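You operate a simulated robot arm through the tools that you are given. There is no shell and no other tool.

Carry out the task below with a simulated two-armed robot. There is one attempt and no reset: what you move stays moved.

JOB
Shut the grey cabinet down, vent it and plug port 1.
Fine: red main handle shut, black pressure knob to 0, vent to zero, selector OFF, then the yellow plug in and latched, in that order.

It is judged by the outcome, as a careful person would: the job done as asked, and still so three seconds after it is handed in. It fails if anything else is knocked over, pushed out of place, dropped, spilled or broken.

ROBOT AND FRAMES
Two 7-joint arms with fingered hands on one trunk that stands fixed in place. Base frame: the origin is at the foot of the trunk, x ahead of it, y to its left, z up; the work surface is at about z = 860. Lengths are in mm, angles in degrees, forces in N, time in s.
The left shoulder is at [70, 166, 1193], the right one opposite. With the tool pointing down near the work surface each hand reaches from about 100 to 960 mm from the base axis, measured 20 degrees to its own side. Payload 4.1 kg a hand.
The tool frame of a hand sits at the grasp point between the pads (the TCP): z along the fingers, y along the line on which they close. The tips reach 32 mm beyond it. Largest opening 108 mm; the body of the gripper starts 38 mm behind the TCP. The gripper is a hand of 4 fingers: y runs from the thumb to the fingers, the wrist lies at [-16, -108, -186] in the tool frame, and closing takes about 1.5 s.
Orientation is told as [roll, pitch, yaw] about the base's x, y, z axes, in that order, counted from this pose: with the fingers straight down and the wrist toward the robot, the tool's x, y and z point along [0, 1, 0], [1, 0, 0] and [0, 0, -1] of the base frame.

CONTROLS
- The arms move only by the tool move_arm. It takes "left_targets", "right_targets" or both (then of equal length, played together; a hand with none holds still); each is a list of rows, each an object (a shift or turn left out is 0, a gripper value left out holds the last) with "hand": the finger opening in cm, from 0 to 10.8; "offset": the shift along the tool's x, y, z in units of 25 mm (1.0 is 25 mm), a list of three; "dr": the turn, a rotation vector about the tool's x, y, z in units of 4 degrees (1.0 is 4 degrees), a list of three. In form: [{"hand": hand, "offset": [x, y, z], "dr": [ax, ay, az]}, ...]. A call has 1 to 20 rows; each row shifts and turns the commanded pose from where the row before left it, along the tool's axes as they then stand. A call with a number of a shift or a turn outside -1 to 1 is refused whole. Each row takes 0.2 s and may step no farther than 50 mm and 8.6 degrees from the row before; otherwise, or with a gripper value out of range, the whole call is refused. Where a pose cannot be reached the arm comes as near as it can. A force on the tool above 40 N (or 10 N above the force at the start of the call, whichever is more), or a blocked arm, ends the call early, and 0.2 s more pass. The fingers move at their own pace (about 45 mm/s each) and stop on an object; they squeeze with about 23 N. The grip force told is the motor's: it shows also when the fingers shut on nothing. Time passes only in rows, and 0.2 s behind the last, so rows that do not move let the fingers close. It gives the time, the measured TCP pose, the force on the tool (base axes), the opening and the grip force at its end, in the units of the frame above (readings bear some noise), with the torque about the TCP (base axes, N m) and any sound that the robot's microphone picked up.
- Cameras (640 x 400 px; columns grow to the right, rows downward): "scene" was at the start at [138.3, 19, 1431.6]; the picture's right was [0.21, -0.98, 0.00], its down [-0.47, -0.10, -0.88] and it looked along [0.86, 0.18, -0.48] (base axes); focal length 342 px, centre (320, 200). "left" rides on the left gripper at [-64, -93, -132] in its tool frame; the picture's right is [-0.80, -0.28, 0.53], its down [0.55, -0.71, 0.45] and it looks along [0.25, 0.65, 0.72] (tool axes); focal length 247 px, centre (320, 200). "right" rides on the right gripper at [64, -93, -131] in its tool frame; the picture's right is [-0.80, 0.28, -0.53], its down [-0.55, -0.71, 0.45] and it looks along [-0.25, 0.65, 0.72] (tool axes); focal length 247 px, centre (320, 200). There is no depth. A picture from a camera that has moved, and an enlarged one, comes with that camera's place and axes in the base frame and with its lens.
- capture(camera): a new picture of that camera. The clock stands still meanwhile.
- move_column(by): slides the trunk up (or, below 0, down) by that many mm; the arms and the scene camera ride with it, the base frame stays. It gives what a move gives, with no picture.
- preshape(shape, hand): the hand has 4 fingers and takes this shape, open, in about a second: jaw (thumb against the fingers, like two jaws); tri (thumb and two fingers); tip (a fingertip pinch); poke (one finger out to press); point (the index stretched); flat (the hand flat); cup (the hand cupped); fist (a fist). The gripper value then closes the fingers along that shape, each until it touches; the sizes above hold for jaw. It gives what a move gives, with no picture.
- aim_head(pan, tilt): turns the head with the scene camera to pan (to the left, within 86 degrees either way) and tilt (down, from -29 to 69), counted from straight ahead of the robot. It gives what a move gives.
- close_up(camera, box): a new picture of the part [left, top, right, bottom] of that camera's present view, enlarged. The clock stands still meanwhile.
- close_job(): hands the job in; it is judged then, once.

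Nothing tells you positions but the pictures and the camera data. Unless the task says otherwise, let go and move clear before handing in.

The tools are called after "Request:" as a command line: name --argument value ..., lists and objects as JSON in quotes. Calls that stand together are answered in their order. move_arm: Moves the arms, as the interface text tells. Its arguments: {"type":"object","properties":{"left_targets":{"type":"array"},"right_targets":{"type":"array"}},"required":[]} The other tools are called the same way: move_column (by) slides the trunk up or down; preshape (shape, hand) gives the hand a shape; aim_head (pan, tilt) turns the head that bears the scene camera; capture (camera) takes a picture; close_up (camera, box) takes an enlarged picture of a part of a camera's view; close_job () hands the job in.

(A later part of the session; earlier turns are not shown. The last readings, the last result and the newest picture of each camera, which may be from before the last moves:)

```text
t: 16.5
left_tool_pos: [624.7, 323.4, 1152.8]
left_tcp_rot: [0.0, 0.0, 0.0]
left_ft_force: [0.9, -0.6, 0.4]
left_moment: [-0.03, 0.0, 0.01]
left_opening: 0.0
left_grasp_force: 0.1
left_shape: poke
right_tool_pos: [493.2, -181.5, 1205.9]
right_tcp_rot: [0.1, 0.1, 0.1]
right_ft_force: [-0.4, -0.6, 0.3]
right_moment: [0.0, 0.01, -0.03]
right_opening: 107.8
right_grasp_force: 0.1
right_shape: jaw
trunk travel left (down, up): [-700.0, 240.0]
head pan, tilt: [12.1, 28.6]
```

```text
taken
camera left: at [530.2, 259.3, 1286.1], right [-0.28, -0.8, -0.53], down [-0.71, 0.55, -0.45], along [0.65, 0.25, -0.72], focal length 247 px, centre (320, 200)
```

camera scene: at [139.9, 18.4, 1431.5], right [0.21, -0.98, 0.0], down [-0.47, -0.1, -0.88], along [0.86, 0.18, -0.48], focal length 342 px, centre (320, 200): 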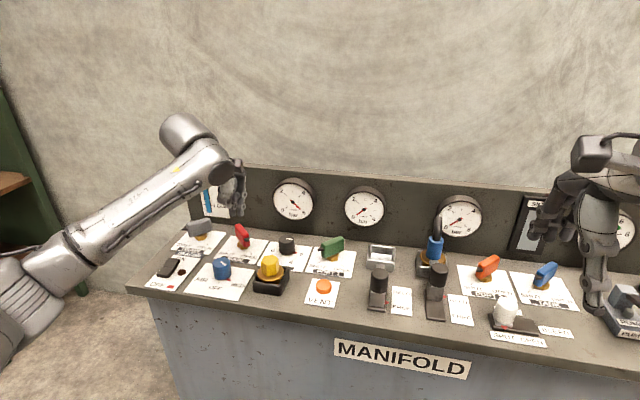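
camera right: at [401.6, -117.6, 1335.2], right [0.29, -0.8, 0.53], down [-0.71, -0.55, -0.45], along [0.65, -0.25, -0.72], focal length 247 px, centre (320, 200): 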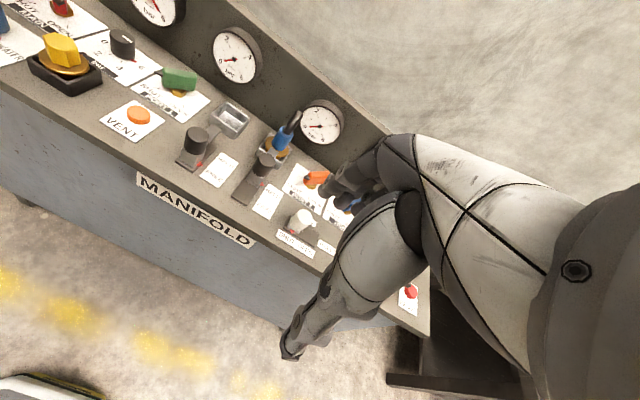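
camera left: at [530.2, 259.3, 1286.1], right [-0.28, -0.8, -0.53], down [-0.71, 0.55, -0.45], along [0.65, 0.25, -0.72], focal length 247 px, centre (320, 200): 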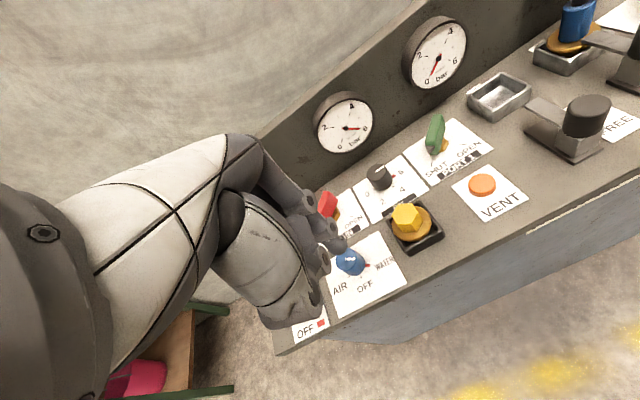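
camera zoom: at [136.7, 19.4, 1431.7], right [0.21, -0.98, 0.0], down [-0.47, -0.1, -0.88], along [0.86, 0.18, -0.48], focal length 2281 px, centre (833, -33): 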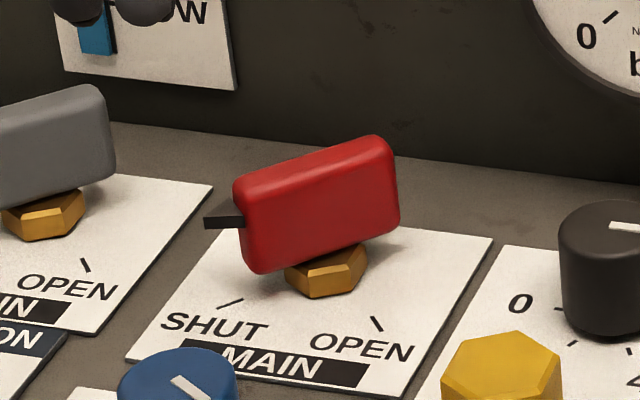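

The red main handle now lies on the SHUT tick, matching the green one (computed angle ≈135°). Next is the black knob at about (853,263), top z≈905: I'll take the jaw shape, open to 6.5 cm and turn the hand to yaw +44 while still clear.

Request:
preshape --shape "jaw" --hand "left"

Request:
move_arm --left_targets '[{"hand": 6.5, "dr": [0, 0, -1]}, {"dr": [0, 0, -1]}, {"dr": [0, 0, -1]}, {"dr": [0, 0, -1]}, {"dr": [0, 0, -1]}, {"dr": [0, 0, -1]}, {"dr": [0, 0, -1]}, {"dr": [0, 0, -1]}, {"dr": [0, 0, -1]}, {"dr": [0, 0, -1]}, {"dr": [0, 0, -1]}]'

Request:
capture --camera "left"

Request:
capture --camera "scene"

```text
t: 17.4
left_tool_pos: [625.3, 323.6, 1152.9]
left_tcp_rot: [0.0, 0.1, 0.1]
left_ft_force: [0.4, -0.3, 0.2]
left_moment: [-0.03, -0.01, -0.02]
left_opening: 108.1
left_grasp_force: 0.0
left_shape: jaw
right_tool_pos: [492.7, -182.5, 1204.2]
right_tcp_rot: [0.0, 0.1, 0.1]
right_ft_force: [0.0, 0.9, 0.3]
right_moment: [0.0, 0.04, 0.0]
right_opening: 107.9
right_grasp_force: 0.0
right_shape: jaw
trunk travel left (down, up): [-700.0, 240.0]
head pan, tilt: [12.1, 28.6]
```

```text
t: 19.8
left_tool_pos: [623.9, 323.8, 1152.8]
left_tcp_rot: [0.0, 0.0, 44.1]
left_ft_force: [0.5, -0.8, 0.7]
left_moment: [0.0, -0.01, -0.02]
left_opening: 65.5
left_grasp_force: 0.1
left_shape: jaw
right_tool_pos: [494.5, -181.6, 1205.2]
right_tcp_rot: [0.0, 0.1, 0.2]
right_ft_force: [0.4, 0.2, 1.2]
right_moment: [0.0, 0.01, 0.01]
right_opening: 107.7
right_grasp_force: 0.1
right_shape: jaw
trunk travel left (down, up): [-700.0, 240.0]
head pan, tilt: [12.1, 28.6]
```

```text
taken
camera left: at [602.3, 212.7, 1285.1], right [0.35, -0.77, -0.53], down [-0.89, -0.1, -0.45], along [0.29, 0.63, -0.72], focal length 247 px, centre (320, 200)
```

left: 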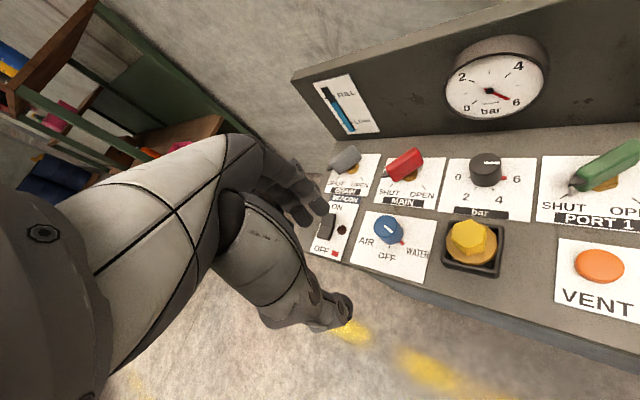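

```text
taken
camera scene: at [138.2, 18.5, 1431.6], right [0.21, -0.98, 0.0], down [-0.47, -0.1, -0.88], along [0.86, 0.18, -0.48], focal length 342 px, centre (320, 200)
```

scene: 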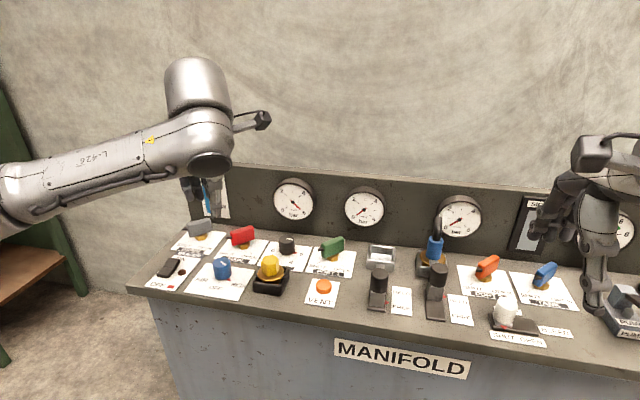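

The hand is turned to yaw 44 and the knob is confirmed near (855,262). I'll travel to above it at z=1000.

Request:
move_arm --left_targets '[{"offset": [-0.816, 0.49, 0.61]}, {"offset": [-0.816, 0.49, 0.61]}, {"offset": [-0.816, 0.49, 0.61]}, {"offset": [-0.816, 0.49, 0.61]}, {"offset": [-0.816, 0.49, 0.61]}, {"offset": [-0.816, 0.49, 0.61]}, {"offset": [-0.816, 0.49, 0.61]}, {"offset": [-0.816, 0.49, 0.61]}, {"offset": [-0.816, 0.49, 0.61]}, {"offset": [-0.816, 0.49, 0.61]}]'

Request:
capture --camera "left"

Request:
capture --camera "scene"

```text
t: 22.0
left_tool_pos: [854.3, 261.7, 1000.5]
left_tcp_rot: [0.1, 0.0, 44.2]
left_ft_force: [0.0, -0.6, -0.2]
left_moment: [-0.02, 0.01, 0.01]
left_opening: 65.5
left_grasp_force: 0.2
left_shape: jaw
right_tool_pos: [493.7, -182.9, 1204.3]
right_tcp_rot: [-0.1, 0.1, 0.1]
right_ft_force: [0.7, -0.2, -0.4]
right_moment: [0.06, -0.01, 0.0]
right_opening: 107.5
right_grasp_force: 0.0
right_shape: jaw
trunk travel left (down, up): [-700.0, 240.0]
head pan, tilt: [12.1, 28.6]
```

```text
taken
camera left: at [832.5, 150.5, 1132.0], right [0.35, -0.77, -0.53], down [-0.89, -0.1, -0.45], along [0.29, 0.63, -0.72], focal length 247 px, centre (320, 200)
```

left: 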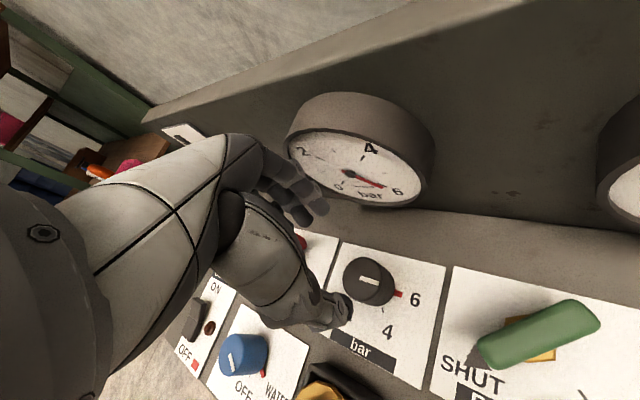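

```text
taken
camera scene: at [139.3, 17.7, 1431.5], right [0.21, -0.98, 0.0], down [-0.47, -0.1, -0.88], along [0.86, 0.19, -0.48], focal length 342 px, centre (320, 200)
```

scene: 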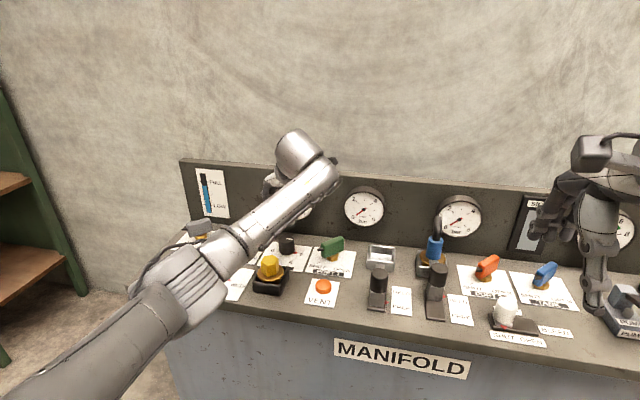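

The knob sits right on the tool axis below the hand and the forearm is well above the plug. I'll lower to z≈902 around the knob.

Request:
move_arm --left_targets '[{"offset": [0, 0, 0.8]}, {"offset": [0, 0, 0.8]}, {"offset": [0, 0, 0.8]}, {"offset": [0, 0, 0.8]}, {"offset": [0, 0, 0.7]}]'

Request:
capture --camera "left"

Request:
capture --camera "scene"

```text
t: 23.2
left_tool_pos: [854.5, 264.0, 902.0]
left_tcp_rot: [0.0, 0.0, 44.1]
left_ft_force: [-0.1, -0.9, -1.1]
left_moment: [0.02, -0.02, 0.0]
left_opening: 65.4
left_grasp_force: 0.1
left_shape: jaw
right_tool_pos: [493.0, -182.9, 1205.1]
right_tcp_rot: [0.0, 0.1, 0.0]
right_ft_force: [-0.9, -0.6, -0.3]
right_moment: [0.01, -0.01, -0.02]
right_opening: 108.0
right_grasp_force: 0.0
right_shape: jaw
trunk travel left (down, up): [-700.0, 240.0]
head pan, tilt: [12.1, 28.6]
```

```text
taken
camera left: at [832.0, 151.5, 1034.8], right [0.35, -0.77, -0.53], down [-0.89, -0.1, -0.45], along [0.29, 0.63, -0.72], focal length 247 px, centre (320, 200)
```

left: 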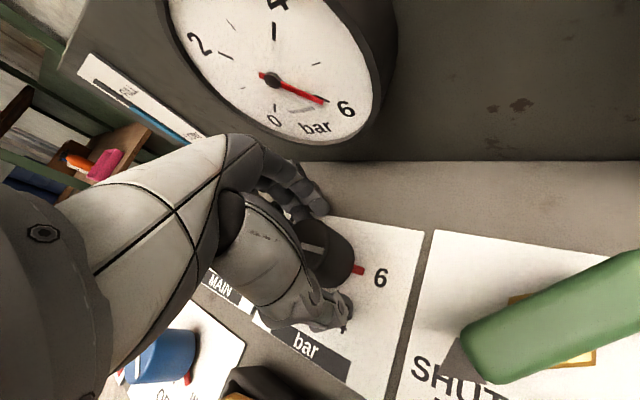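

```text
taken
camera scene: at [138.6, 18.9, 1431.6], right [0.21, -0.98, 0.0], down [-0.47, -0.1, -0.88], along [0.86, 0.18, -0.48], focal length 342 px, centre (320, 200)
```

scene: 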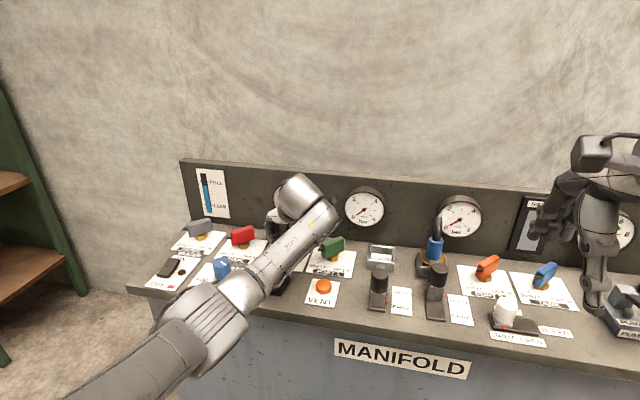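

The knob lies between thumb and fingers. I'll close on it.

Request:
move_arm --left_targets '[{"hand": 2.5}, {}, {}, {}, {}]'

Request:
close_up --camera "left" --box '[220, 140, 440, 360]'

```text
t: 24.4
left_tool_pos: [853.6, 261.7, 903.2]
left_tcp_rot: [0.0, 0.1, 44.0]
left_ft_force: [-3.5, -1.9, -2.8]
left_moment: [-0.08, 0.08, 0.01]
left_opening: 33.6
left_grasp_force: 22.9
left_shape: jaw
right_tool_pos: [492.7, -181.6, 1205.3]
right_tcp_rot: [0.0, 0.2, 0.2]
right_ft_force: [-0.2, -0.3, -0.1]
right_moment: [-0.01, 0.03, -0.01]
right_opening: 107.7
right_grasp_force: 0.1
right_shape: jaw
trunk travel left (down, up): [-700.0, 240.0]
head pan, tilt: [12.1, 28.6]
```

```text
1.82 times, centred on (330, 250) of left
camera zoom: at [831.7, 150.7, 1035.1], right [0.35, -0.77, -0.53], down [-0.89, -0.1, -0.45], along [0.29, 0.63, -0.72], focal length 449 px, centre (302, 109)
```

zoom: 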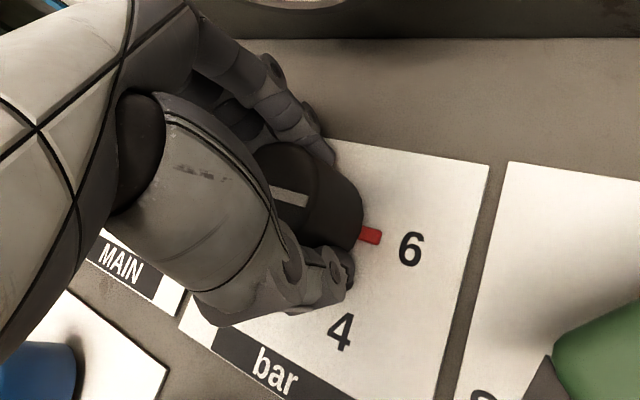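

The knob is gripped (opening 33.6 mm, 23 N). I'll turn it clockwise from above and check after a first part.

Request:
move_arm --left_targets '[{"dr": [0, 0, 1]}, {"dr": [0, 0, 1]}, {"dr": [0, 0, 1]}, {"dr": [0, 0, 1]}, {"dr": [0, 0, 1]}, {"dr": [0, 0, 1]}]'

Request:
close_up --camera "left" --box '[220, 140, 440, 360]'

```text
t: 25.8
left_tool_pos: [852.5, 260.6, 902.8]
left_tcp_rot: [0.0, 0.1, 20.0]
left_ft_force: [-8.5, -8.6, -5.3]
left_moment: [-0.22, 0.22, 0.08]
left_opening: 33.0
left_grasp_force: 22.9
left_shape: jaw
right_tool_pos: [491.4, -182.7, 1204.2]
right_tcp_rot: [0.1, 0.1, 0.1]
right_ft_force: [0.0, 0.4, 0.8]
right_moment: [0.01, 0.04, 0.01]
right_opening: 107.5
right_grasp_force: 0.2
right_shape: jaw
trunk travel left (down, up): [-700.0, 240.0]
head pan, tilt: [12.1, 28.6]
```

```text
1.82 times, centred on (330, 250) of left
camera zoom: at [788.2, 168.2, 1035.4], right [0.01, -0.85, -0.53], down [-0.85, 0.28, -0.45], along [0.53, 0.46, -0.72], focal length 449 px, centre (302, 109)
```

zoom: 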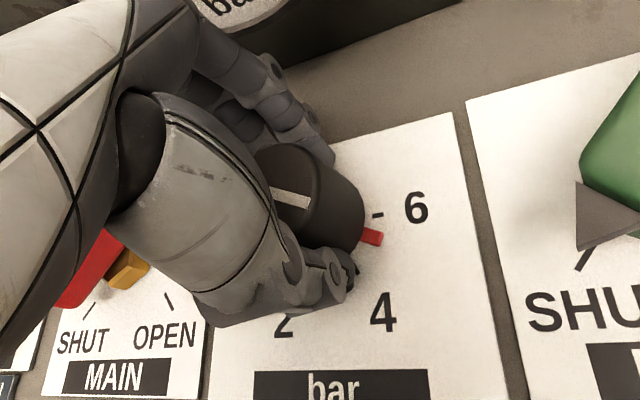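

The red pointer has left the 6 tick and moves with the hand. I'll continue turning toward yaw about −44.

Request:
move_arm --left_targets '[{"dr": [0, 0, 1]}, {"dr": [0, 0, 1]}, {"dr": [0, 0, 1]}, {"dr": [0, 0, 1]}, {"dr": [0, 0, 1]}, {"dr": [0, 0, 1]}, {"dr": [0, 0, 1]}, {"dr": [0, 0, 1]}]'

Request:
close_up --camera "left" --box '[220, 140, 440, 360]'

Request:
capture --camera "scene"

```text
t: 27.6
left_tool_pos: [853.8, 260.4, 902.5]
left_tcp_rot: [0.1, 0.0, -12.1]
left_ft_force: [-19.0, -16.6, -10.4]
left_moment: [-0.41, 0.39, 0.12]
left_opening: 32.4
left_grasp_force: 22.7
left_shape: jaw
right_tool_pos: [492.6, -183.0, 1205.8]
right_tcp_rot: [0.1, 0.2, 0.0]
right_ft_force: [0.0, 0.7, 0.9]
right_moment: [0.0, 0.01, 0.02]
right_opening: 107.8
right_grasp_force: 0.1
right_shape: jaw
trunk travel left (down, up): [-700.0, 240.0]
head pan, tilt: [12.1, 28.6]
```

```text
1.82 times, centred on (330, 250) of left
camera zoom: at [748.6, 215.8, 1035.8], right [-0.44, -0.72, -0.53], down [-0.58, 0.68, -0.45], along [0.69, 0.11, -0.72], focal length 449 px, centre (302, 109)
```

zoom: 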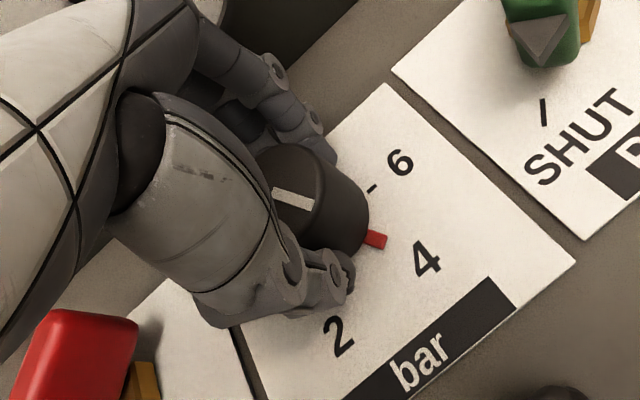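

```text
taken
camera scene: at [136.9, 16.6, 1431.7], right [0.21, -0.98, 0.0], down [-0.47, -0.1, -0.88], along [0.86, 0.19, -0.48], focal length 342 px, centre (320, 200)
```

scene: 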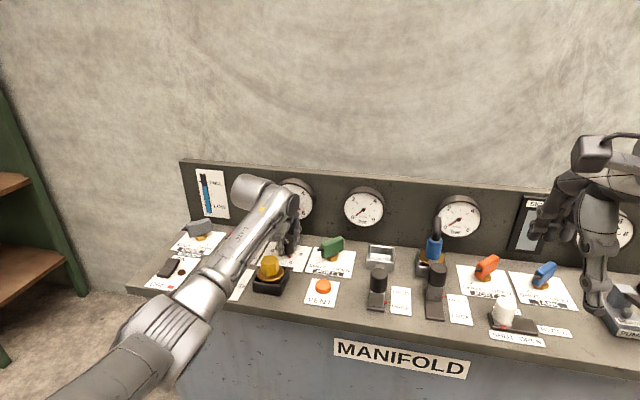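

The turn works but side force has grown to ~27 N because my turning centre is a few mm off. I'll ease the hand 4 mm along the pull to relax it.

Request:
move_arm --left_targets '[{"offset": [-0.1, -0.06, 0.04]}, {"offset": [-0.09, -0.06, 0.04]}]'

```text
t: 28.2
left_tool_pos: [851.5, 259.4, 903.1]
left_tcp_rot: [0.1, -0.2, -11.9]
left_ft_force: [-1.2, -3.5, 0.8]
left_moment: [-0.13, -0.07, 0.01]
left_opening: 32.9
left_grasp_force: 23.0
left_shape: jaw
right_tool_pos: [492.7, -181.6, 1205.0]
right_tcp_rot: [0.1, 0.1, 0.1]
right_ft_force: [1.3, 0.5, 1.0]
right_moment: [0.01, 0.0, -0.02]
right_opening: 107.4
right_grasp_force: 0.1
right_shape: jaw
trunk travel left (down, up): [-700.0, 240.0]
head pan, tilt: [12.1, 28.6]
```

Force dropped to near zero. I'll go on turning another 32° with a slight drift correction.

Request:
move_arm --left_targets '[{"dr": [0, 0, 1], "offset": [-0.006, -0.0125, 0]}, {"dr": [0, 0, 1], "offset": [-0.006, -0.0125, 0]}, {"dr": [0, 0, 1], "offset": [-0.006, -0.0125, 0]}, {"dr": [0, 0, 1], "offset": [-0.006, -0.0125, 0]}, {"dr": [0, 0, 1], "offset": [-0.006, -0.0125, 0]}, {"dr": [0, 0, 1], "offset": [-0.006, -0.0125, 0]}, {"dr": [0, 0, 1], "offset": [-0.006, -0.0125, 0]}, {"dr": [0, 0, 1], "offset": [-0.006, -0.0125, 0]}]'

Request:
close_up --camera "left" --box '[220, 140, 440, 360]'

Request:
capture --camera "scene"

```text
t: 30.0
left_tool_pos: [848.8, 258.6, 900.6]
left_tcp_rot: [0.0, 0.0, -44.0]
left_ft_force: [9.1, 5.8, 12.2]
left_moment: [0.09, -0.3, -0.03]
left_opening: 34.2
left_grasp_force: 22.6
left_shape: jaw
right_tool_pos: [493.3, -181.8, 1205.3]
right_tcp_rot: [0.0, 0.1, 0.0]
right_ft_force: [-0.2, -0.4, -0.3]
right_moment: [0.0, 0.0, 0.03]
right_opening: 107.8
right_grasp_force: 0.1
right_shape: jaw
trunk travel left (down, up): [-700.0, 240.0]
head pan, tilt: [12.1, 28.6]
```

```text
1.82 times, centred on (330, 250) of left
camera zoom: at [735.8, 276.7, 1034.2], right [-0.76, -0.38, -0.53], down [-0.13, 0.89, -0.45], along [0.64, -0.27, -0.72], focal length 449 px, centre (302, 109)
```

zoom: 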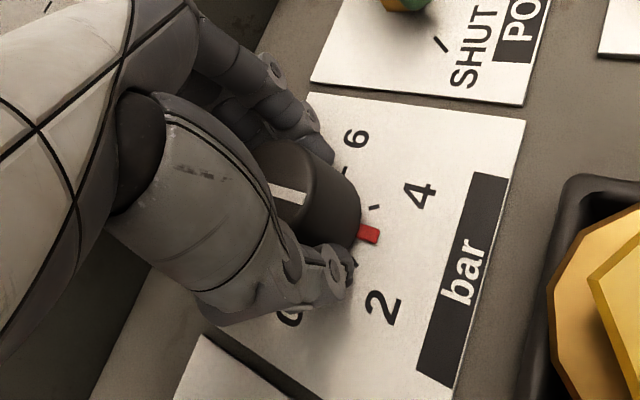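

```text
taken
camera scene: at [137.7, 19.1, 1431.7], right [0.21, -0.98, 0.0], down [-0.47, -0.1, -0.88], along [0.86, 0.18, -0.48], focal length 342 px, centre (320, 200)
```

scene: 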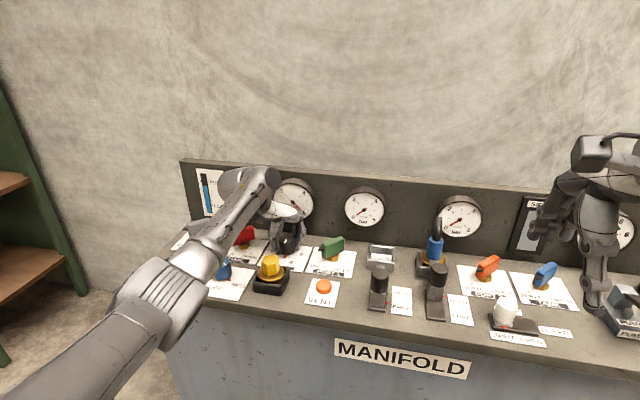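

The pointer now lies between 4 and 2, about 88° turned. I'll release, rise above the knob and turn the hand back for a second grip.

Request:
move_arm --left_targets '[{"hand": 6.5}, {}, {}, {"offset": [0, 0, -0.8]}, {"offset": [0, 0, -0.8]}, {"offset": [0, 0, -0.8]}, {"offset": [0, 0, -0.4], "dr": [0, 0, -1]}, {"dr": [0, 0, -1]}, {"dr": [0, 0, -1]}, {"dr": [0, 0, -1]}, {"dr": [0, 0, -1]}, {"dr": [0, 0, -1]}, {"dr": [0, 0, -1]}, {"dr": [0, 0, -1]}, {"dr": [0, 0, -1]}, {"dr": [0, 0, -1]}, {"dr": [0, 0, -1]}, {"dr": [0, 0, -1]}]'

Request:
move_arm --left_targets '[{"dr": [0, 0, -1]}, {"dr": [0, 0, -1]}, {"dr": [0, 0, -1]}, {"dr": [0, 0, -1]}, {"dr": [0, 0, -1]}, {"dr": [0, 0, -1]}, {"dr": [0, 0, -1]}, {"dr": [0, 0, -1]}, {"dr": [0, 0, -1]}, {"dr": [0, 0, -1]}, {"dr": [0, 0, -1]}]'

Request:
capture --camera "left"

Request:
close_up --camera "scene" --box '[220, 180, 340, 280]'

```text
t: 33.8
left_tool_pos: [848.7, 258.2, 970.9]
left_tcp_rot: [0.0, 0.0, 4.1]
left_ft_force: [-0.2, -0.4, 0.1]
left_moment: [-0.02, 0.03, 0.03]
left_opening: 64.4
left_grasp_force: 0.0
left_shape: jaw
right_tool_pos: [493.6, -180.6, 1204.4]
right_tcp_rot: [0.1, 0.0, 0.1]
right_ft_force: [-0.1, 0.6, 0.6]
right_moment: [-0.01, -0.02, 0.01]
right_opening: 108.1
right_grasp_force: 0.0
right_shape: jaw
trunk travel left (down, up): [-700.0, 240.0]
head pan, tilt: [12.1, 28.6]
```

```text
t: 36.2
left_tool_pos: [848.8, 258.6, 970.2]
left_tcp_rot: [0.0, 0.0, 48.0]
left_ft_force: [0.4, 0.2, -0.4]
left_moment: [-0.02, 0.01, 0.03]
left_opening: 64.7
left_grasp_force: 0.1
left_shape: jaw
right_tool_pos: [493.2, -182.3, 1204.7]
right_tcp_rot: [0.0, 0.1, 0.0]
right_ft_force: [-0.3, -0.2, -0.2]
right_moment: [0.0, 0.0, 0.02]
right_opening: 107.8
right_grasp_force: 0.1
right_shape: jaw
trunk travel left (down, up): [-700.0, 240.0]
head pan, tilt: [12.1, 28.6]
```

```text
taken
camera left: at [833.5, 146.1, 1103.0], right [0.4, -0.74, -0.53], down [-0.88, -0.16, -0.45], along [0.25, 0.65, -0.72], focal length 247 px, centre (320, 200)
```

left: 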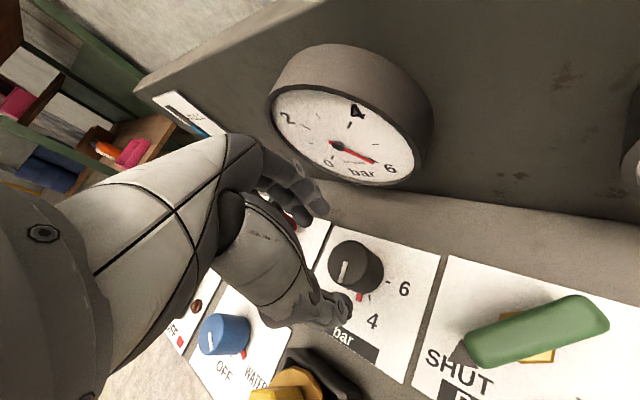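

```text
4.00 times, centred on (280, 230) of scene
camera zoom: at [138.5, 18.5, 1431.6], right [0.21, -0.98, 0.0], down [-0.47, -0.1, -0.88], along [0.86, 0.18, -0.48], focal length 1368 px, centre (480, 80)
```

zoom: 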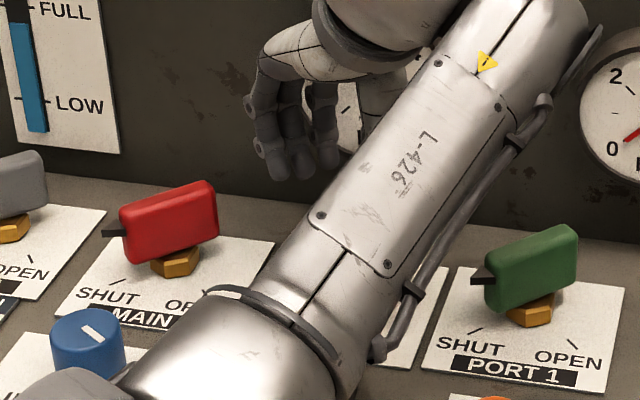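

The hand is back at yaw 48 above the knob, and the red handle still sits on SHUT. I'll re-centre by about 4 mm, go down and grip again.

Request:
move_arm --left_targets '[{"offset": [0, 0.15, 0.5]}, {"offset": [0, 0, 0.8]}, {"offset": [0, 0, 0.8]}, {"offset": [0, 0, 0.6]}, {"hand": 2.5}, {}, {}, {}, {}]'

Request:
close_up --camera "left" --box '[220, 140, 440, 360]'

```text
t: 38.2
left_tool_pos: [851.0, 261.4, 902.5]
left_tcp_rot: [0.1, 0.1, 48.1]
left_ft_force: [-2.4, -1.4, -2.2]
left_moment: [-0.04, 0.06, -0.01]
left_opening: 34.4
left_grasp_force: 23.1
left_shape: jaw
right_tool_pos: [493.2, -181.5, 1205.0]
right_tcp_rot: [0.0, 0.2, 0.1]
right_ft_force: [0.4, 0.1, 0.2]
right_moment: [0.03, 0.0, -0.01]
right_opening: 107.8
right_grasp_force: 0.1
right_shape: jaw
trunk travel left (down, up): [-700.0, 240.0]
head pan, tilt: [12.1, 28.6]
```

```text
1.82 times, centred on (330, 250) of left
camera zoom: at [835.6, 149.1, 1035.5], right [0.4, -0.74, -0.53], down [-0.88, -0.16, -0.45], along [0.25, 0.65, -0.72], focal length 449 px, centre (302, 109)
```

zoom: 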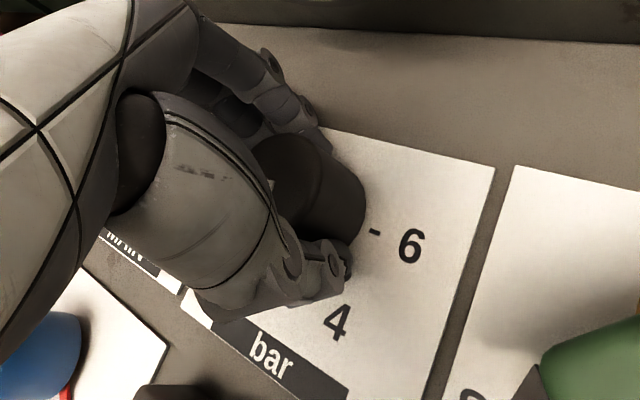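

Gripped again. I'll turn 48° clockwise first and read the force.

Request:
move_arm --left_targets '[{"dr": [0, 0, 1]}, {"dr": [0, 0, 1]}, {"dr": [0, 0, 1]}, {"dr": [0, 0, 1]}, {"dr": [0, 0, 1]}, {"dr": [0, 0, 1]}, {"dr": [0, 0, 1]}, {"dr": [0, 0, 1]}, {"dr": [0, 0, 1]}, {"dr": [0, 0, 1]}, {"dr": [0, 0, 1]}, {"dr": [0, 0, 1]}]'

Request:
close_up --camera "left" --box '[220, 140, 440, 360]'

```text
t: 40.8
left_tool_pos: [850.0, 261.5, 903.3]
left_tcp_rot: [-0.1, 0.0, 0.0]
left_ft_force: [-9.7, 0.9, -3.1]
left_moment: [-0.02, 0.25, 0.02]
left_opening: 33.6
left_grasp_force: 22.4
left_shape: jaw
right_tool_pos: [493.0, -180.9, 1205.4]
right_tcp_rot: [0.0, 0.1, 0.1]
right_ft_force: [0.1, 0.8, -0.3]
right_moment: [0.01, -0.05, 0.01]
right_opening: 107.5
right_grasp_force: 0.1
right_shape: jaw
trunk travel left (down, up): [-700.0, 240.0]
head pan, tilt: [12.1, 28.6]
```

```text
1.82 times, centred on (330, 250) of left
camera zoom: at [756.8, 196.8, 1035.8], right [-0.28, -0.8, -0.53], down [-0.71, 0.55, -0.45], along [0.65, 0.25, -0.72], focal length 449 px, centre (302, 109)
```

zoom: 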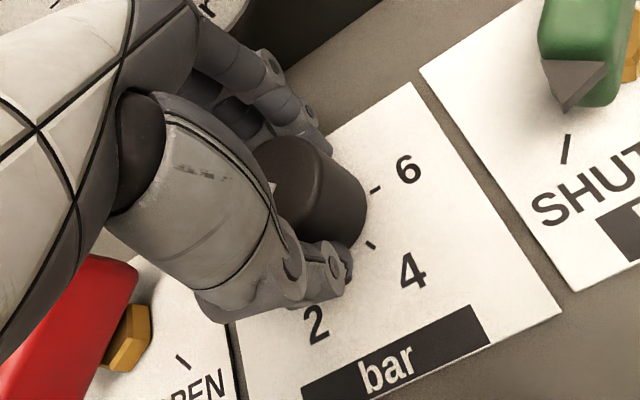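

Good: another 48° with little force. I'll turn 40° more.

Request:
move_arm --left_targets '[{"dr": [0, 0, 1], "offset": [0, -0.03, 0]}, {"dr": [0, 0, 1], "offset": [0, -0.03, 0]}, {"dr": [0, 0, 1], "offset": [0, -0.02, 0]}, {"dr": [0, 0, 1], "offset": [0, -0.02, 0]}, {"dr": [0, 0, 1]}, {"dr": [0, 0, 1]}, {"dr": [0, 0, 1]}, {"dr": [0, 0, 1]}, {"dr": [0, 0, 1]}, {"dr": [0, 0, 1]}]'

Request:
close_up --camera "left" --box '[220, 140, 440, 360]'

Request:
close_up --camera "scene" --box '[240, 200, 340, 280]'

```text
t: 43.0
left_tool_pos: [848.2, 261.6, 902.5]
left_tcp_rot: [0.0, 0.0, -40.1]
left_ft_force: [3.9, 4.7, 3.1]
left_moment: [0.04, -0.09, 0.02]
left_opening: 33.9
left_grasp_force: 23.3
left_shape: jaw
right_tool_pos: [492.6, -181.2, 1204.9]
right_tcp_rot: [0.0, 0.1, 0.1]
right_ft_force: [-0.1, 0.2, -0.9]
right_moment: [-0.02, 0.01, 0.0]
right_opening: 107.7
right_grasp_force: 0.0
right_shape: jaw
trunk travel left (down, up): [-700.0, 240.0]
head pan, tilt: [12.1, 28.6]
```

```text
1.82 times, centred on (330, 250) of left
camera zoom: at [735.0, 271.8, 1035.4], right [-0.73, -0.43, -0.53], down [-0.19, 0.87, -0.45], along [0.66, -0.23, -0.72], focal length 449 px, centre (302, 109)
```

zoom: 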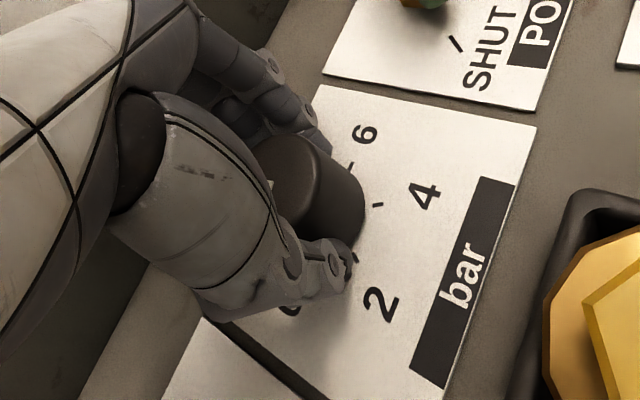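

```text
5.00 times, centred on (290, 240) of scene
camera zoom: at [138.7, 19.4, 1431.6], right [0.21, -0.98, 0.0], down [-0.47, -0.1, -0.88], along [0.86, 0.18, -0.48], focal length 1710 px, centre (470, 0)
```

zoom: 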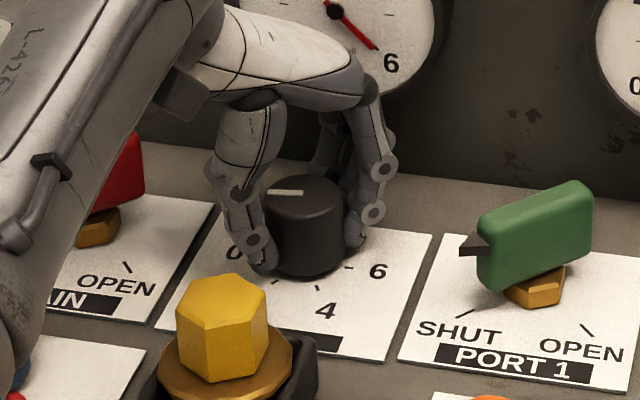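

The white line now points left but seems still some degrees short of 0. I'll zoom in for its exact angle.

Request:
close_up --camera "scene" --box '[280, 225, 328, 265]'

```text
10.00 times, centred on (304, 245) of scene
camera zoom: at [138.7, 19.4, 1431.6], right [0.21, -0.98, 0.0], down [-0.47, -0.1, -0.88], along [0.86, 0.18, -0.48], focal length 3421 px, centre (480, -250)
```

zoom: 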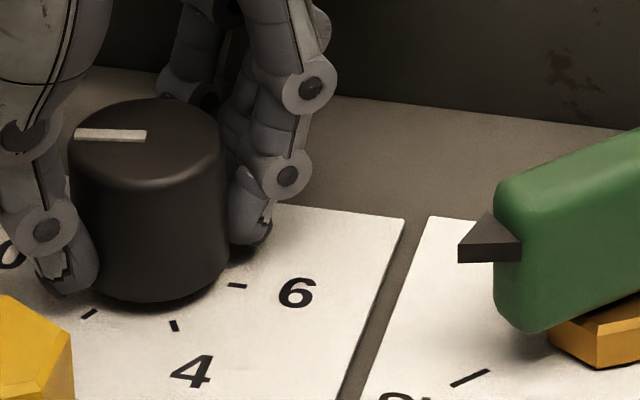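

The line is about 6–8° short of pointing at 0. I'll turn 8° more.

Request:
move_arm --left_targets '[{"dr": [0, 0, 1]}, {"dr": [0, 0, 1]}, {}]'

Request:
close_up --camera "scene" --box '[280, 225, 328, 265]'

```text
t: 43.8
left_tool_pos: [848.9, 262.6, 903.2]
left_tcp_rot: [0.0, -0.1, -48.0]
left_ft_force: [2.8, 5.7, 1.5]
left_moment: [0.1, -0.11, 0.03]
left_opening: 34.1
left_grasp_force: 22.9
left_shape: jaw
right_tool_pos: [493.9, -180.9, 1203.9]
right_tcp_rot: [0.0, 0.1, 0.1]
right_ft_force: [0.0, 0.2, 0.3]
right_moment: [-0.02, 0.0, 0.0]
right_opening: 107.9
right_grasp_force: 0.0
right_shape: jaw
trunk travel left (down, up): [-700.0, 240.0]
head pan, tilt: [12.1, 28.6]
```

```text
10.00 times, centred on (304, 245) of scene
camera zoom: at [138.8, 19.7, 1431.5], right [0.21, -0.98, 0.0], down [-0.47, -0.1, -0.88], along [0.86, 0.18, -0.48], focal length 3421 px, centre (480, -250)
```

zoom: 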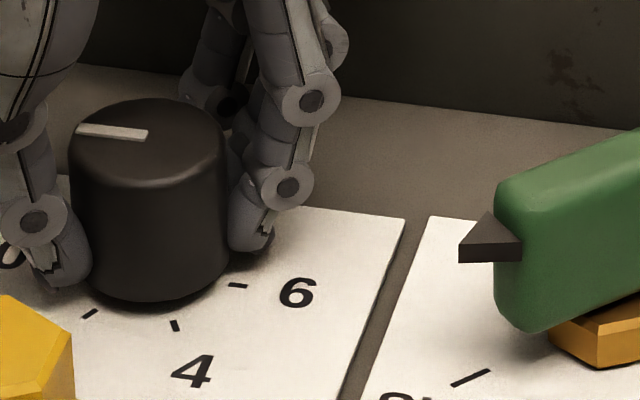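

About 4° remain; I'll turn one more step and see whether it meets its stop.

Request:
move_arm --left_targets '[{"dr": [0, 0, 1]}, {}]'

Request:
close_up --camera "scene" --box '[280, 225, 328, 265]'

```text
t: 44.4
left_tool_pos: [848.6, 262.8, 902.2]
left_tcp_rot: [-0.1, 0.1, -52.0]
left_ft_force: [2.0, 4.5, 2.5]
left_moment: [0.13, -0.03, 0.29]
left_opening: 34.1
left_grasp_force: 23.5
left_shape: jaw
right_tool_pos: [493.9, -180.1, 1205.6]
right_tcp_rot: [0.1, 0.1, 0.1]
right_ft_force: [0.1, 0.3, 0.2]
right_moment: [0.0, -0.01, -0.03]
right_opening: 107.7
right_grasp_force: 0.0
right_shape: jaw
trunk travel left (down, up): [-700.0, 240.0]
head pan, tilt: [12.1, 28.6]
```

```text
10.00 times, centred on (304, 245) of scene
camera zoom: at [138.5, 19.8, 1431.6], right [0.21, -0.98, 0.0], down [-0.47, -0.1, -0.88], along [0.86, 0.18, -0.48], focal length 3421 px, centre (480, -250)
```

zoom: 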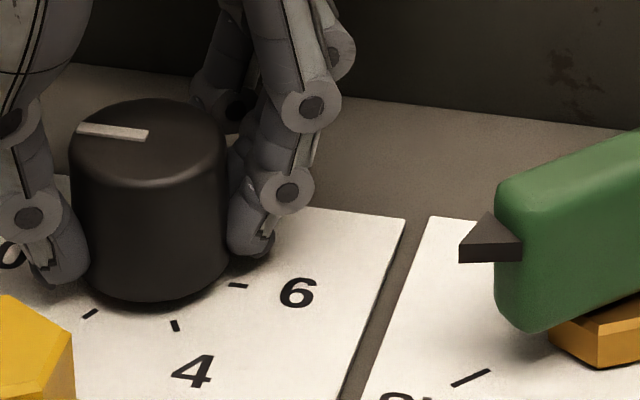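

Torque jumped to 0.29 N·m and the line stopped moving, so it is at its end stop (0). One last small nudge to be sure, then release and rise.

Request:
move_arm --left_targets '[{"dr": [0, 0, 0.7]}, {}]'

Request:
close_up --camera "scene" --box '[280, 225, 328, 265]'

Request:
move_arm --left_targets '[{"hand": 6.5}, {}, {}, {"offset": [0, 0, -0.8]}, {"offset": [0, 0, -0.8]}, {"offset": [0, 0, -0.8]}, {"offset": [0, 0, -0.8]}, {"offset": [0, -1, -0.8]}, {"offset": [0, -1, -0.8]}, {"offset": [0, -1, -0.8]}, {"offset": [0, -1, -0.5]}, {"offset": [0, -1, -0.5]}]'

Request:
close_up --camera "scene" --box '[230, 200, 330, 275]'

Request:
capture --camera "left"

```text
t: 45.0
left_tool_pos: [847.8, 256.8, 903.7]
left_tcp_rot: [-0.1, 0.1, -54.5]
left_ft_force: [0.5, 20.2, 4.3]
left_moment: [0.72, 0.06, 0.02]
left_opening: 34.5
left_grasp_force: 23.1
left_shape: jaw
left hand out of reach, approached as far as the arm can: row 1
right_tool_pos: [492.5, -178.6, 1205.0]
right_tcp_rot: [0.2, 0.0, 0.3]
right_ft_force: [-0.2, 0.5, 0.6]
right_moment: [-0.05, 0.0, 0.0]
right_opening: 108.0
right_grasp_force: 0.1
right_shape: jaw
trunk travel left (down, up): [-700.0, 240.0]
head pan, tilt: [12.1, 28.6]
```

```text
10.00 times, centred on (304, 245) of scene
camera zoom: at [138.0, 22.0, 1431.6], right [0.21, -0.98, 0.0], down [-0.47, -0.1, -0.88], along [0.86, 0.18, -0.48], focal length 3421 px, centre (480, -250)
```

zoom: 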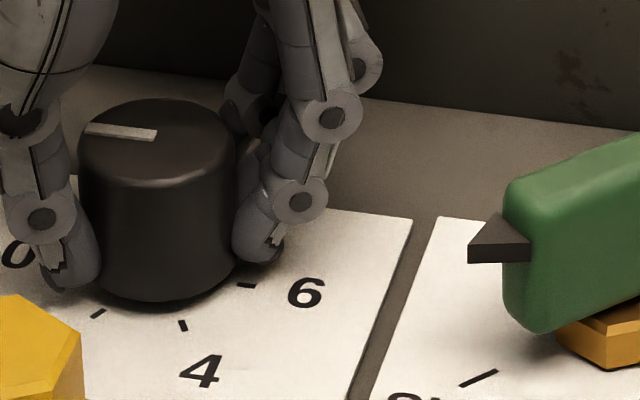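

```text
t: 47.6
left_tool_pos: [775.1, 356.2, 1068.9]
left_tcp_rot: [0.0, 0.0, -54.8]
left_ft_force: [-1.9, 0.3, 0.4]
left_moment: [0.01, -0.03, 0.02]
left_opening: 64.9
left_grasp_force: 0.0
left_shape: jaw
right_tool_pos: [493.8, -181.5, 1205.3]
right_tcp_rot: [-0.1, 0.1, 0.2]
right_ft_force: [-0.3, 0.0, -0.6]
right_moment: [0.03, -0.03, -0.02]
right_opening: 107.7
right_grasp_force: 0.1
right_shape: jaw
trunk travel left (down, up): [-700.0, 240.0]
head pan, tilt: [12.1, 28.6]
```

```text
5.33 times, centred on (280, 238) of scene
camera zoom: at [137.5, 19.6, 1431.7], right [0.21, -0.98, 0.0], down [-0.47, -0.1, -0.88], along [0.86, 0.18, -0.48], focal length 1824 px, centre (533, 0)
```

zoom: 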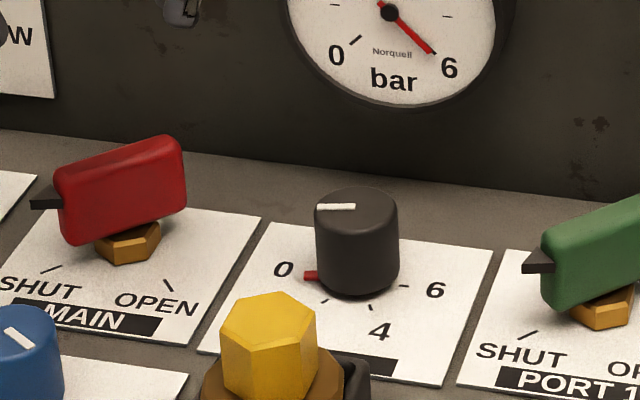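

```text
taken
camera left: at [668.4, 394.3, 1201.0], right [-0.81, -0.23, -0.53], down [0.04, 0.89, -0.45], along [0.58, -0.39, -0.72], focal length 247 px, centre (320, 200)
```

left: 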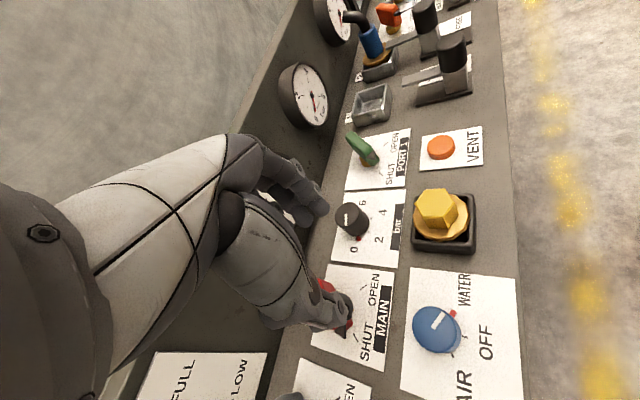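

The main handle stays SHUT, but the release seems to have let the knob creep back some degrees. I'll zoom to measure.

Request:
close_up --camera "scene" --box '[272, 228, 320, 268]'

Request:
close_up --camera "left" --box '[320, 180, 416, 280]'

```text
10.00 times, centred on (296, 248) of scene
camera zoom: at [137.5, 19.6, 1431.7], right [0.21, -0.98, 0.0], down [-0.47, -0.1, -0.88], along [0.86, 0.18, -0.48], focal length 3421 px, centre (560, -280)
```

zoom: 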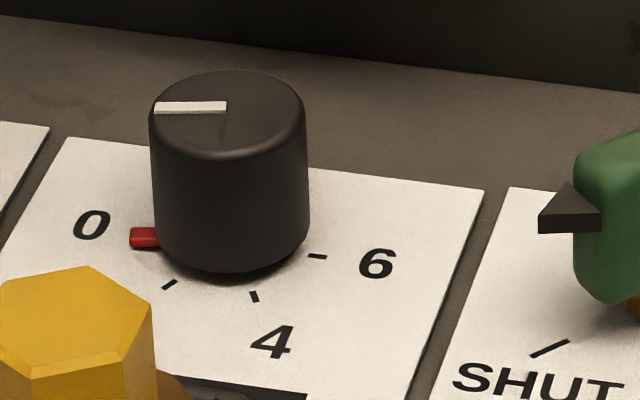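

```text
4.00 times, centred on (368, 230) of left
camera zoom: at [668.4, 394.3, 1201.0], right [-0.81, -0.23, -0.53], down [0.04, 0.89, -0.45], along [0.58, -0.39, -0.72], focal length 988 px, centre (128, 80)
```

zoom: 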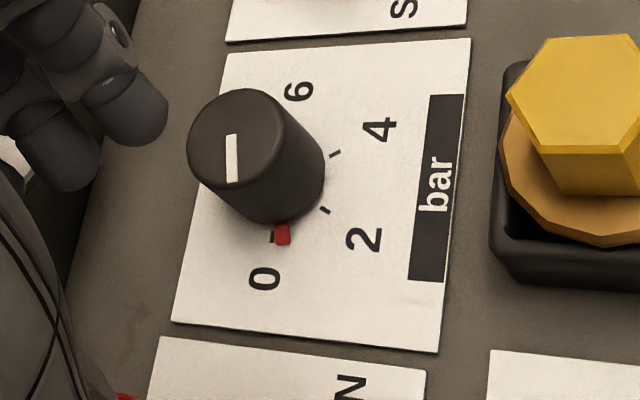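

The pointer ended ~12° short of 0, since the last nudge reached the arm's limit and slipped on release. I'll regrip at yaw about 0 where there is room, and turn the remainder.

Request:
move_arm --left_targets '[{"dr": [0, 0, -1]}, {"dr": [0, 0, -1]}, {"dr": [0, 0, -1]}, {"dr": [0, 0, -1]}, {"dr": [0, 0, -1]}, {"dr": [0, 0, -1]}, {"dr": [0, 0, -1]}, {"dr": [0, 0, -1]}, {"dr": [0, 0, -1]}, {"dr": [0, 0, -1]}, {"dr": [0, 0, -1]}, {"dr": [0, 0, -1]}, {"dr": [0, 0, -1]}, {"dr": [0, 0, -0.8]}]'

Request:
move_arm --left_targets '[{"offset": [-0.75, 0.61, 0.52]}, {"offset": [-0.75, 0.61, 0.52]}, {"offset": [-0.75, 0.61, 0.52]}, {"offset": [-0.75, 0.61, 0.52]}, {"offset": [-0.75, 0.61, 0.52]}]'

Request:
capture --camera "left"

```text
t: 50.6
left_tool_pos: [776.4, 354.8, 1067.7]
left_tcp_rot: [0.0, -0.1, 0.5]
left_ft_force: [0.5, -0.6, -0.3]
left_moment: [0.0, -0.02, -0.01]
left_opening: 64.6
left_grasp_force: 0.0
left_shape: jaw
right_tool_pos: [493.3, -181.7, 1205.0]
right_tcp_rot: [0.0, 0.0, 0.1]
right_ft_force: [0.7, 0.1, 0.8]
right_moment: [-0.03, 0.0, 0.02]
right_opening: 107.4
right_grasp_force: 0.0
right_shape: jaw
trunk travel left (down, up): [-700.0, 240.0]
head pan, tilt: [12.1, 28.6]
```

```text
t: 51.8
left_tool_pos: [851.3, 263.2, 1003.9]
left_tcp_rot: [-0.1, 0.0, 0.6]
left_ft_force: [-6.9, 1.9, -0.8]
left_moment: [-0.04, -0.08, 0.17]
left_opening: 62.5
left_grasp_force: 0.2
left_shape: jaw
right_tool_pos: [493.0, -181.8, 1206.2]
right_tcp_rot: [0.0, -0.1, 0.2]
right_ft_force: [0.0, 0.2, 0.4]
right_moment: [-0.02, -0.02, 0.0]
right_opening: 107.7
right_grasp_force: 0.0
right_shape: jaw
trunk travel left (down, up): [-700.0, 240.0]
head pan, tilt: [12.1, 28.6]
```

```text
taken
camera left: at [759.1, 197.2, 1136.3], right [-0.28, -0.8, -0.53], down [-0.71, 0.54, -0.45], along [0.65, 0.26, -0.72], focal length 247 px, centre (320, 200)
```

left: 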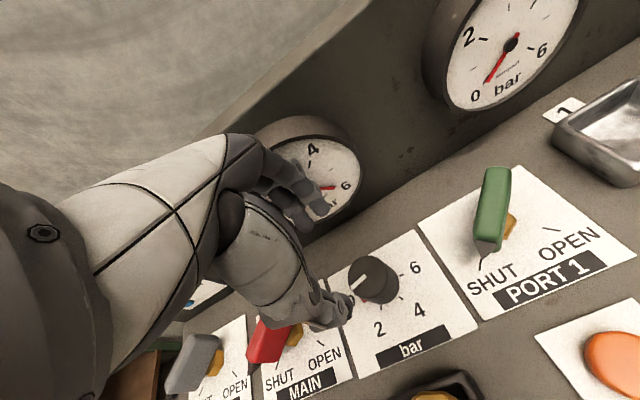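

There is a light 7 N contact: the open fingers touch the gauge face behind. I'll back off at once toward the robot and approach with the hand turned.

Request:
move_arm --left_targets '[{"offset": [0, -1, 0]}, {"dr": [0, 0, 1]}, {"dr": [0, 0, 1]}, {"dr": [0, 0, 1]}, {"dr": [0, 0, 1]}, {"dr": [0, 0, 1]}, {"dr": [0, 0, 1], "hand": 6.0}]'

Request:
close_up --camera "scene" --box '[220, 150, 360, 280]'

Request:
capture --camera "left"

```text
t: 53.4
left_tool_pos: [827.6, 261.7, 1004.8]
left_tcp_rot: [0.0, 0.0, -23.7]
left_ft_force: [-0.2, -0.2, -0.4]
left_moment: [0.01, 0.02, 0.06]
left_opening: 60.7
left_grasp_force: 0.1
left_shape: jaw
right_tool_pos: [493.7, -182.6, 1204.7]
right_tcp_rot: [0.0, 0.1, 0.1]
right_ft_force: [1.3, -0.4, 0.0]
right_moment: [-0.01, 0.01, 0.05]
right_opening: 107.8
right_grasp_force: 0.1
right_shape: jaw
trunk travel left (down, up): [-700.0, 240.0]
head pan, tilt: [12.1, 28.6]
```

```text
3.08 times, centred on (290, 215) of scene
camera zoom: at [138.3, 19.0, 1431.6], right [0.21, -0.98, 0.0], down [-0.47, -0.1, -0.88], along [0.86, 0.18, -0.48], focal length 1053 px, centre (412, 154)
```

zoom: 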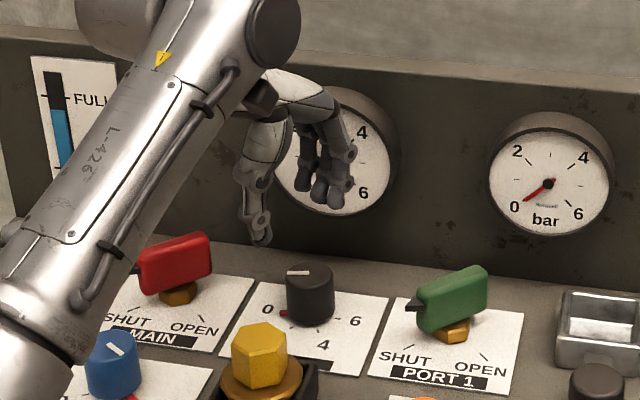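

```text
taken
camera left: at [716.4, 240.1, 1135.6], right [-0.58, -0.62, -0.53], down [-0.43, 0.79, -0.45], along [0.69, -0.03, -0.72], focal length 247 px, centre (320, 200)
```

left: 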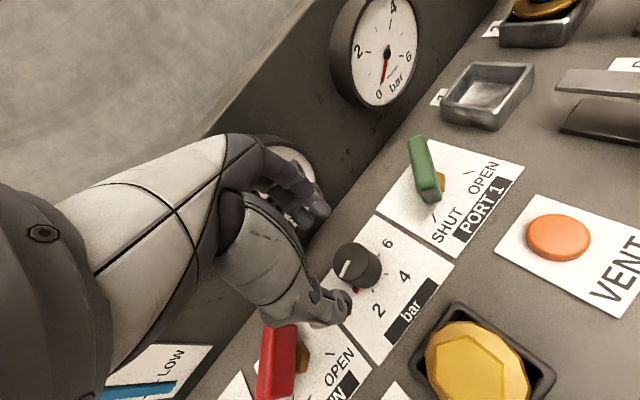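

Contact is gone and nothing moved. I'll lower behind the knob line, shift in at low height, descend and grip.

Request:
move_arm --left_targets '[{"offset": [0, 0, 0.8]}, {"offset": [0, 0, 0.8]}, {"offset": [0, 0, 0.4]}, {"offset": [0.21, 0.44, 0]}, {"offset": [0.21, 0.44, 0]}, {"offset": [0, 0, 0.7]}, {"offset": [0, 0, 0.7]}, {"offset": [0, 0, 0.7]}]'

Request:
close_up --camera "scene" --box '[240, 190, 340, 275]'

```text
t: 55.2
left_tool_pos: [850.5, 263.1, 900.8]
left_tcp_rot: [0.0, 0.0, -23.5]
left_ft_force: [-6.9, -0.3, 1.4]
left_moment: [0.02, -0.24, 0.03]
left_opening: 60.3
left_grasp_force: 0.1
left_shape: jaw
right_tool_pos: [492.9, -181.2, 1204.1]
right_tcp_rot: [0.0, 0.2, 0.0]
right_ft_force: [-0.3, 0.2, -0.5]
right_moment: [0.01, 0.04, 0.02]
right_opening: 107.7
right_grasp_force: 0.1
right_shape: jaw
trunk travel left (down, up): [-700.0, 240.0]
head pan, tilt: [12.1, 28.6]
```

```text
4.71 times, centred on (290, 232) of scene
camera zoom: at [137.0, 18.8, 1431.8], right [0.21, -0.98, 0.0], down [-0.47, -0.1, -0.88], along [0.86, 0.18, -0.48], focal length 1610 px, centre (461, 47)
```

zoom: 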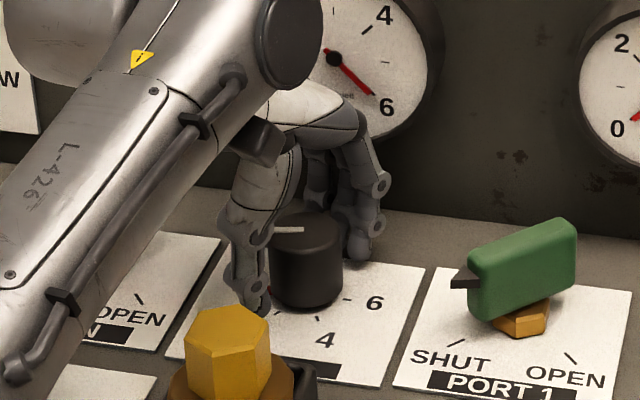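

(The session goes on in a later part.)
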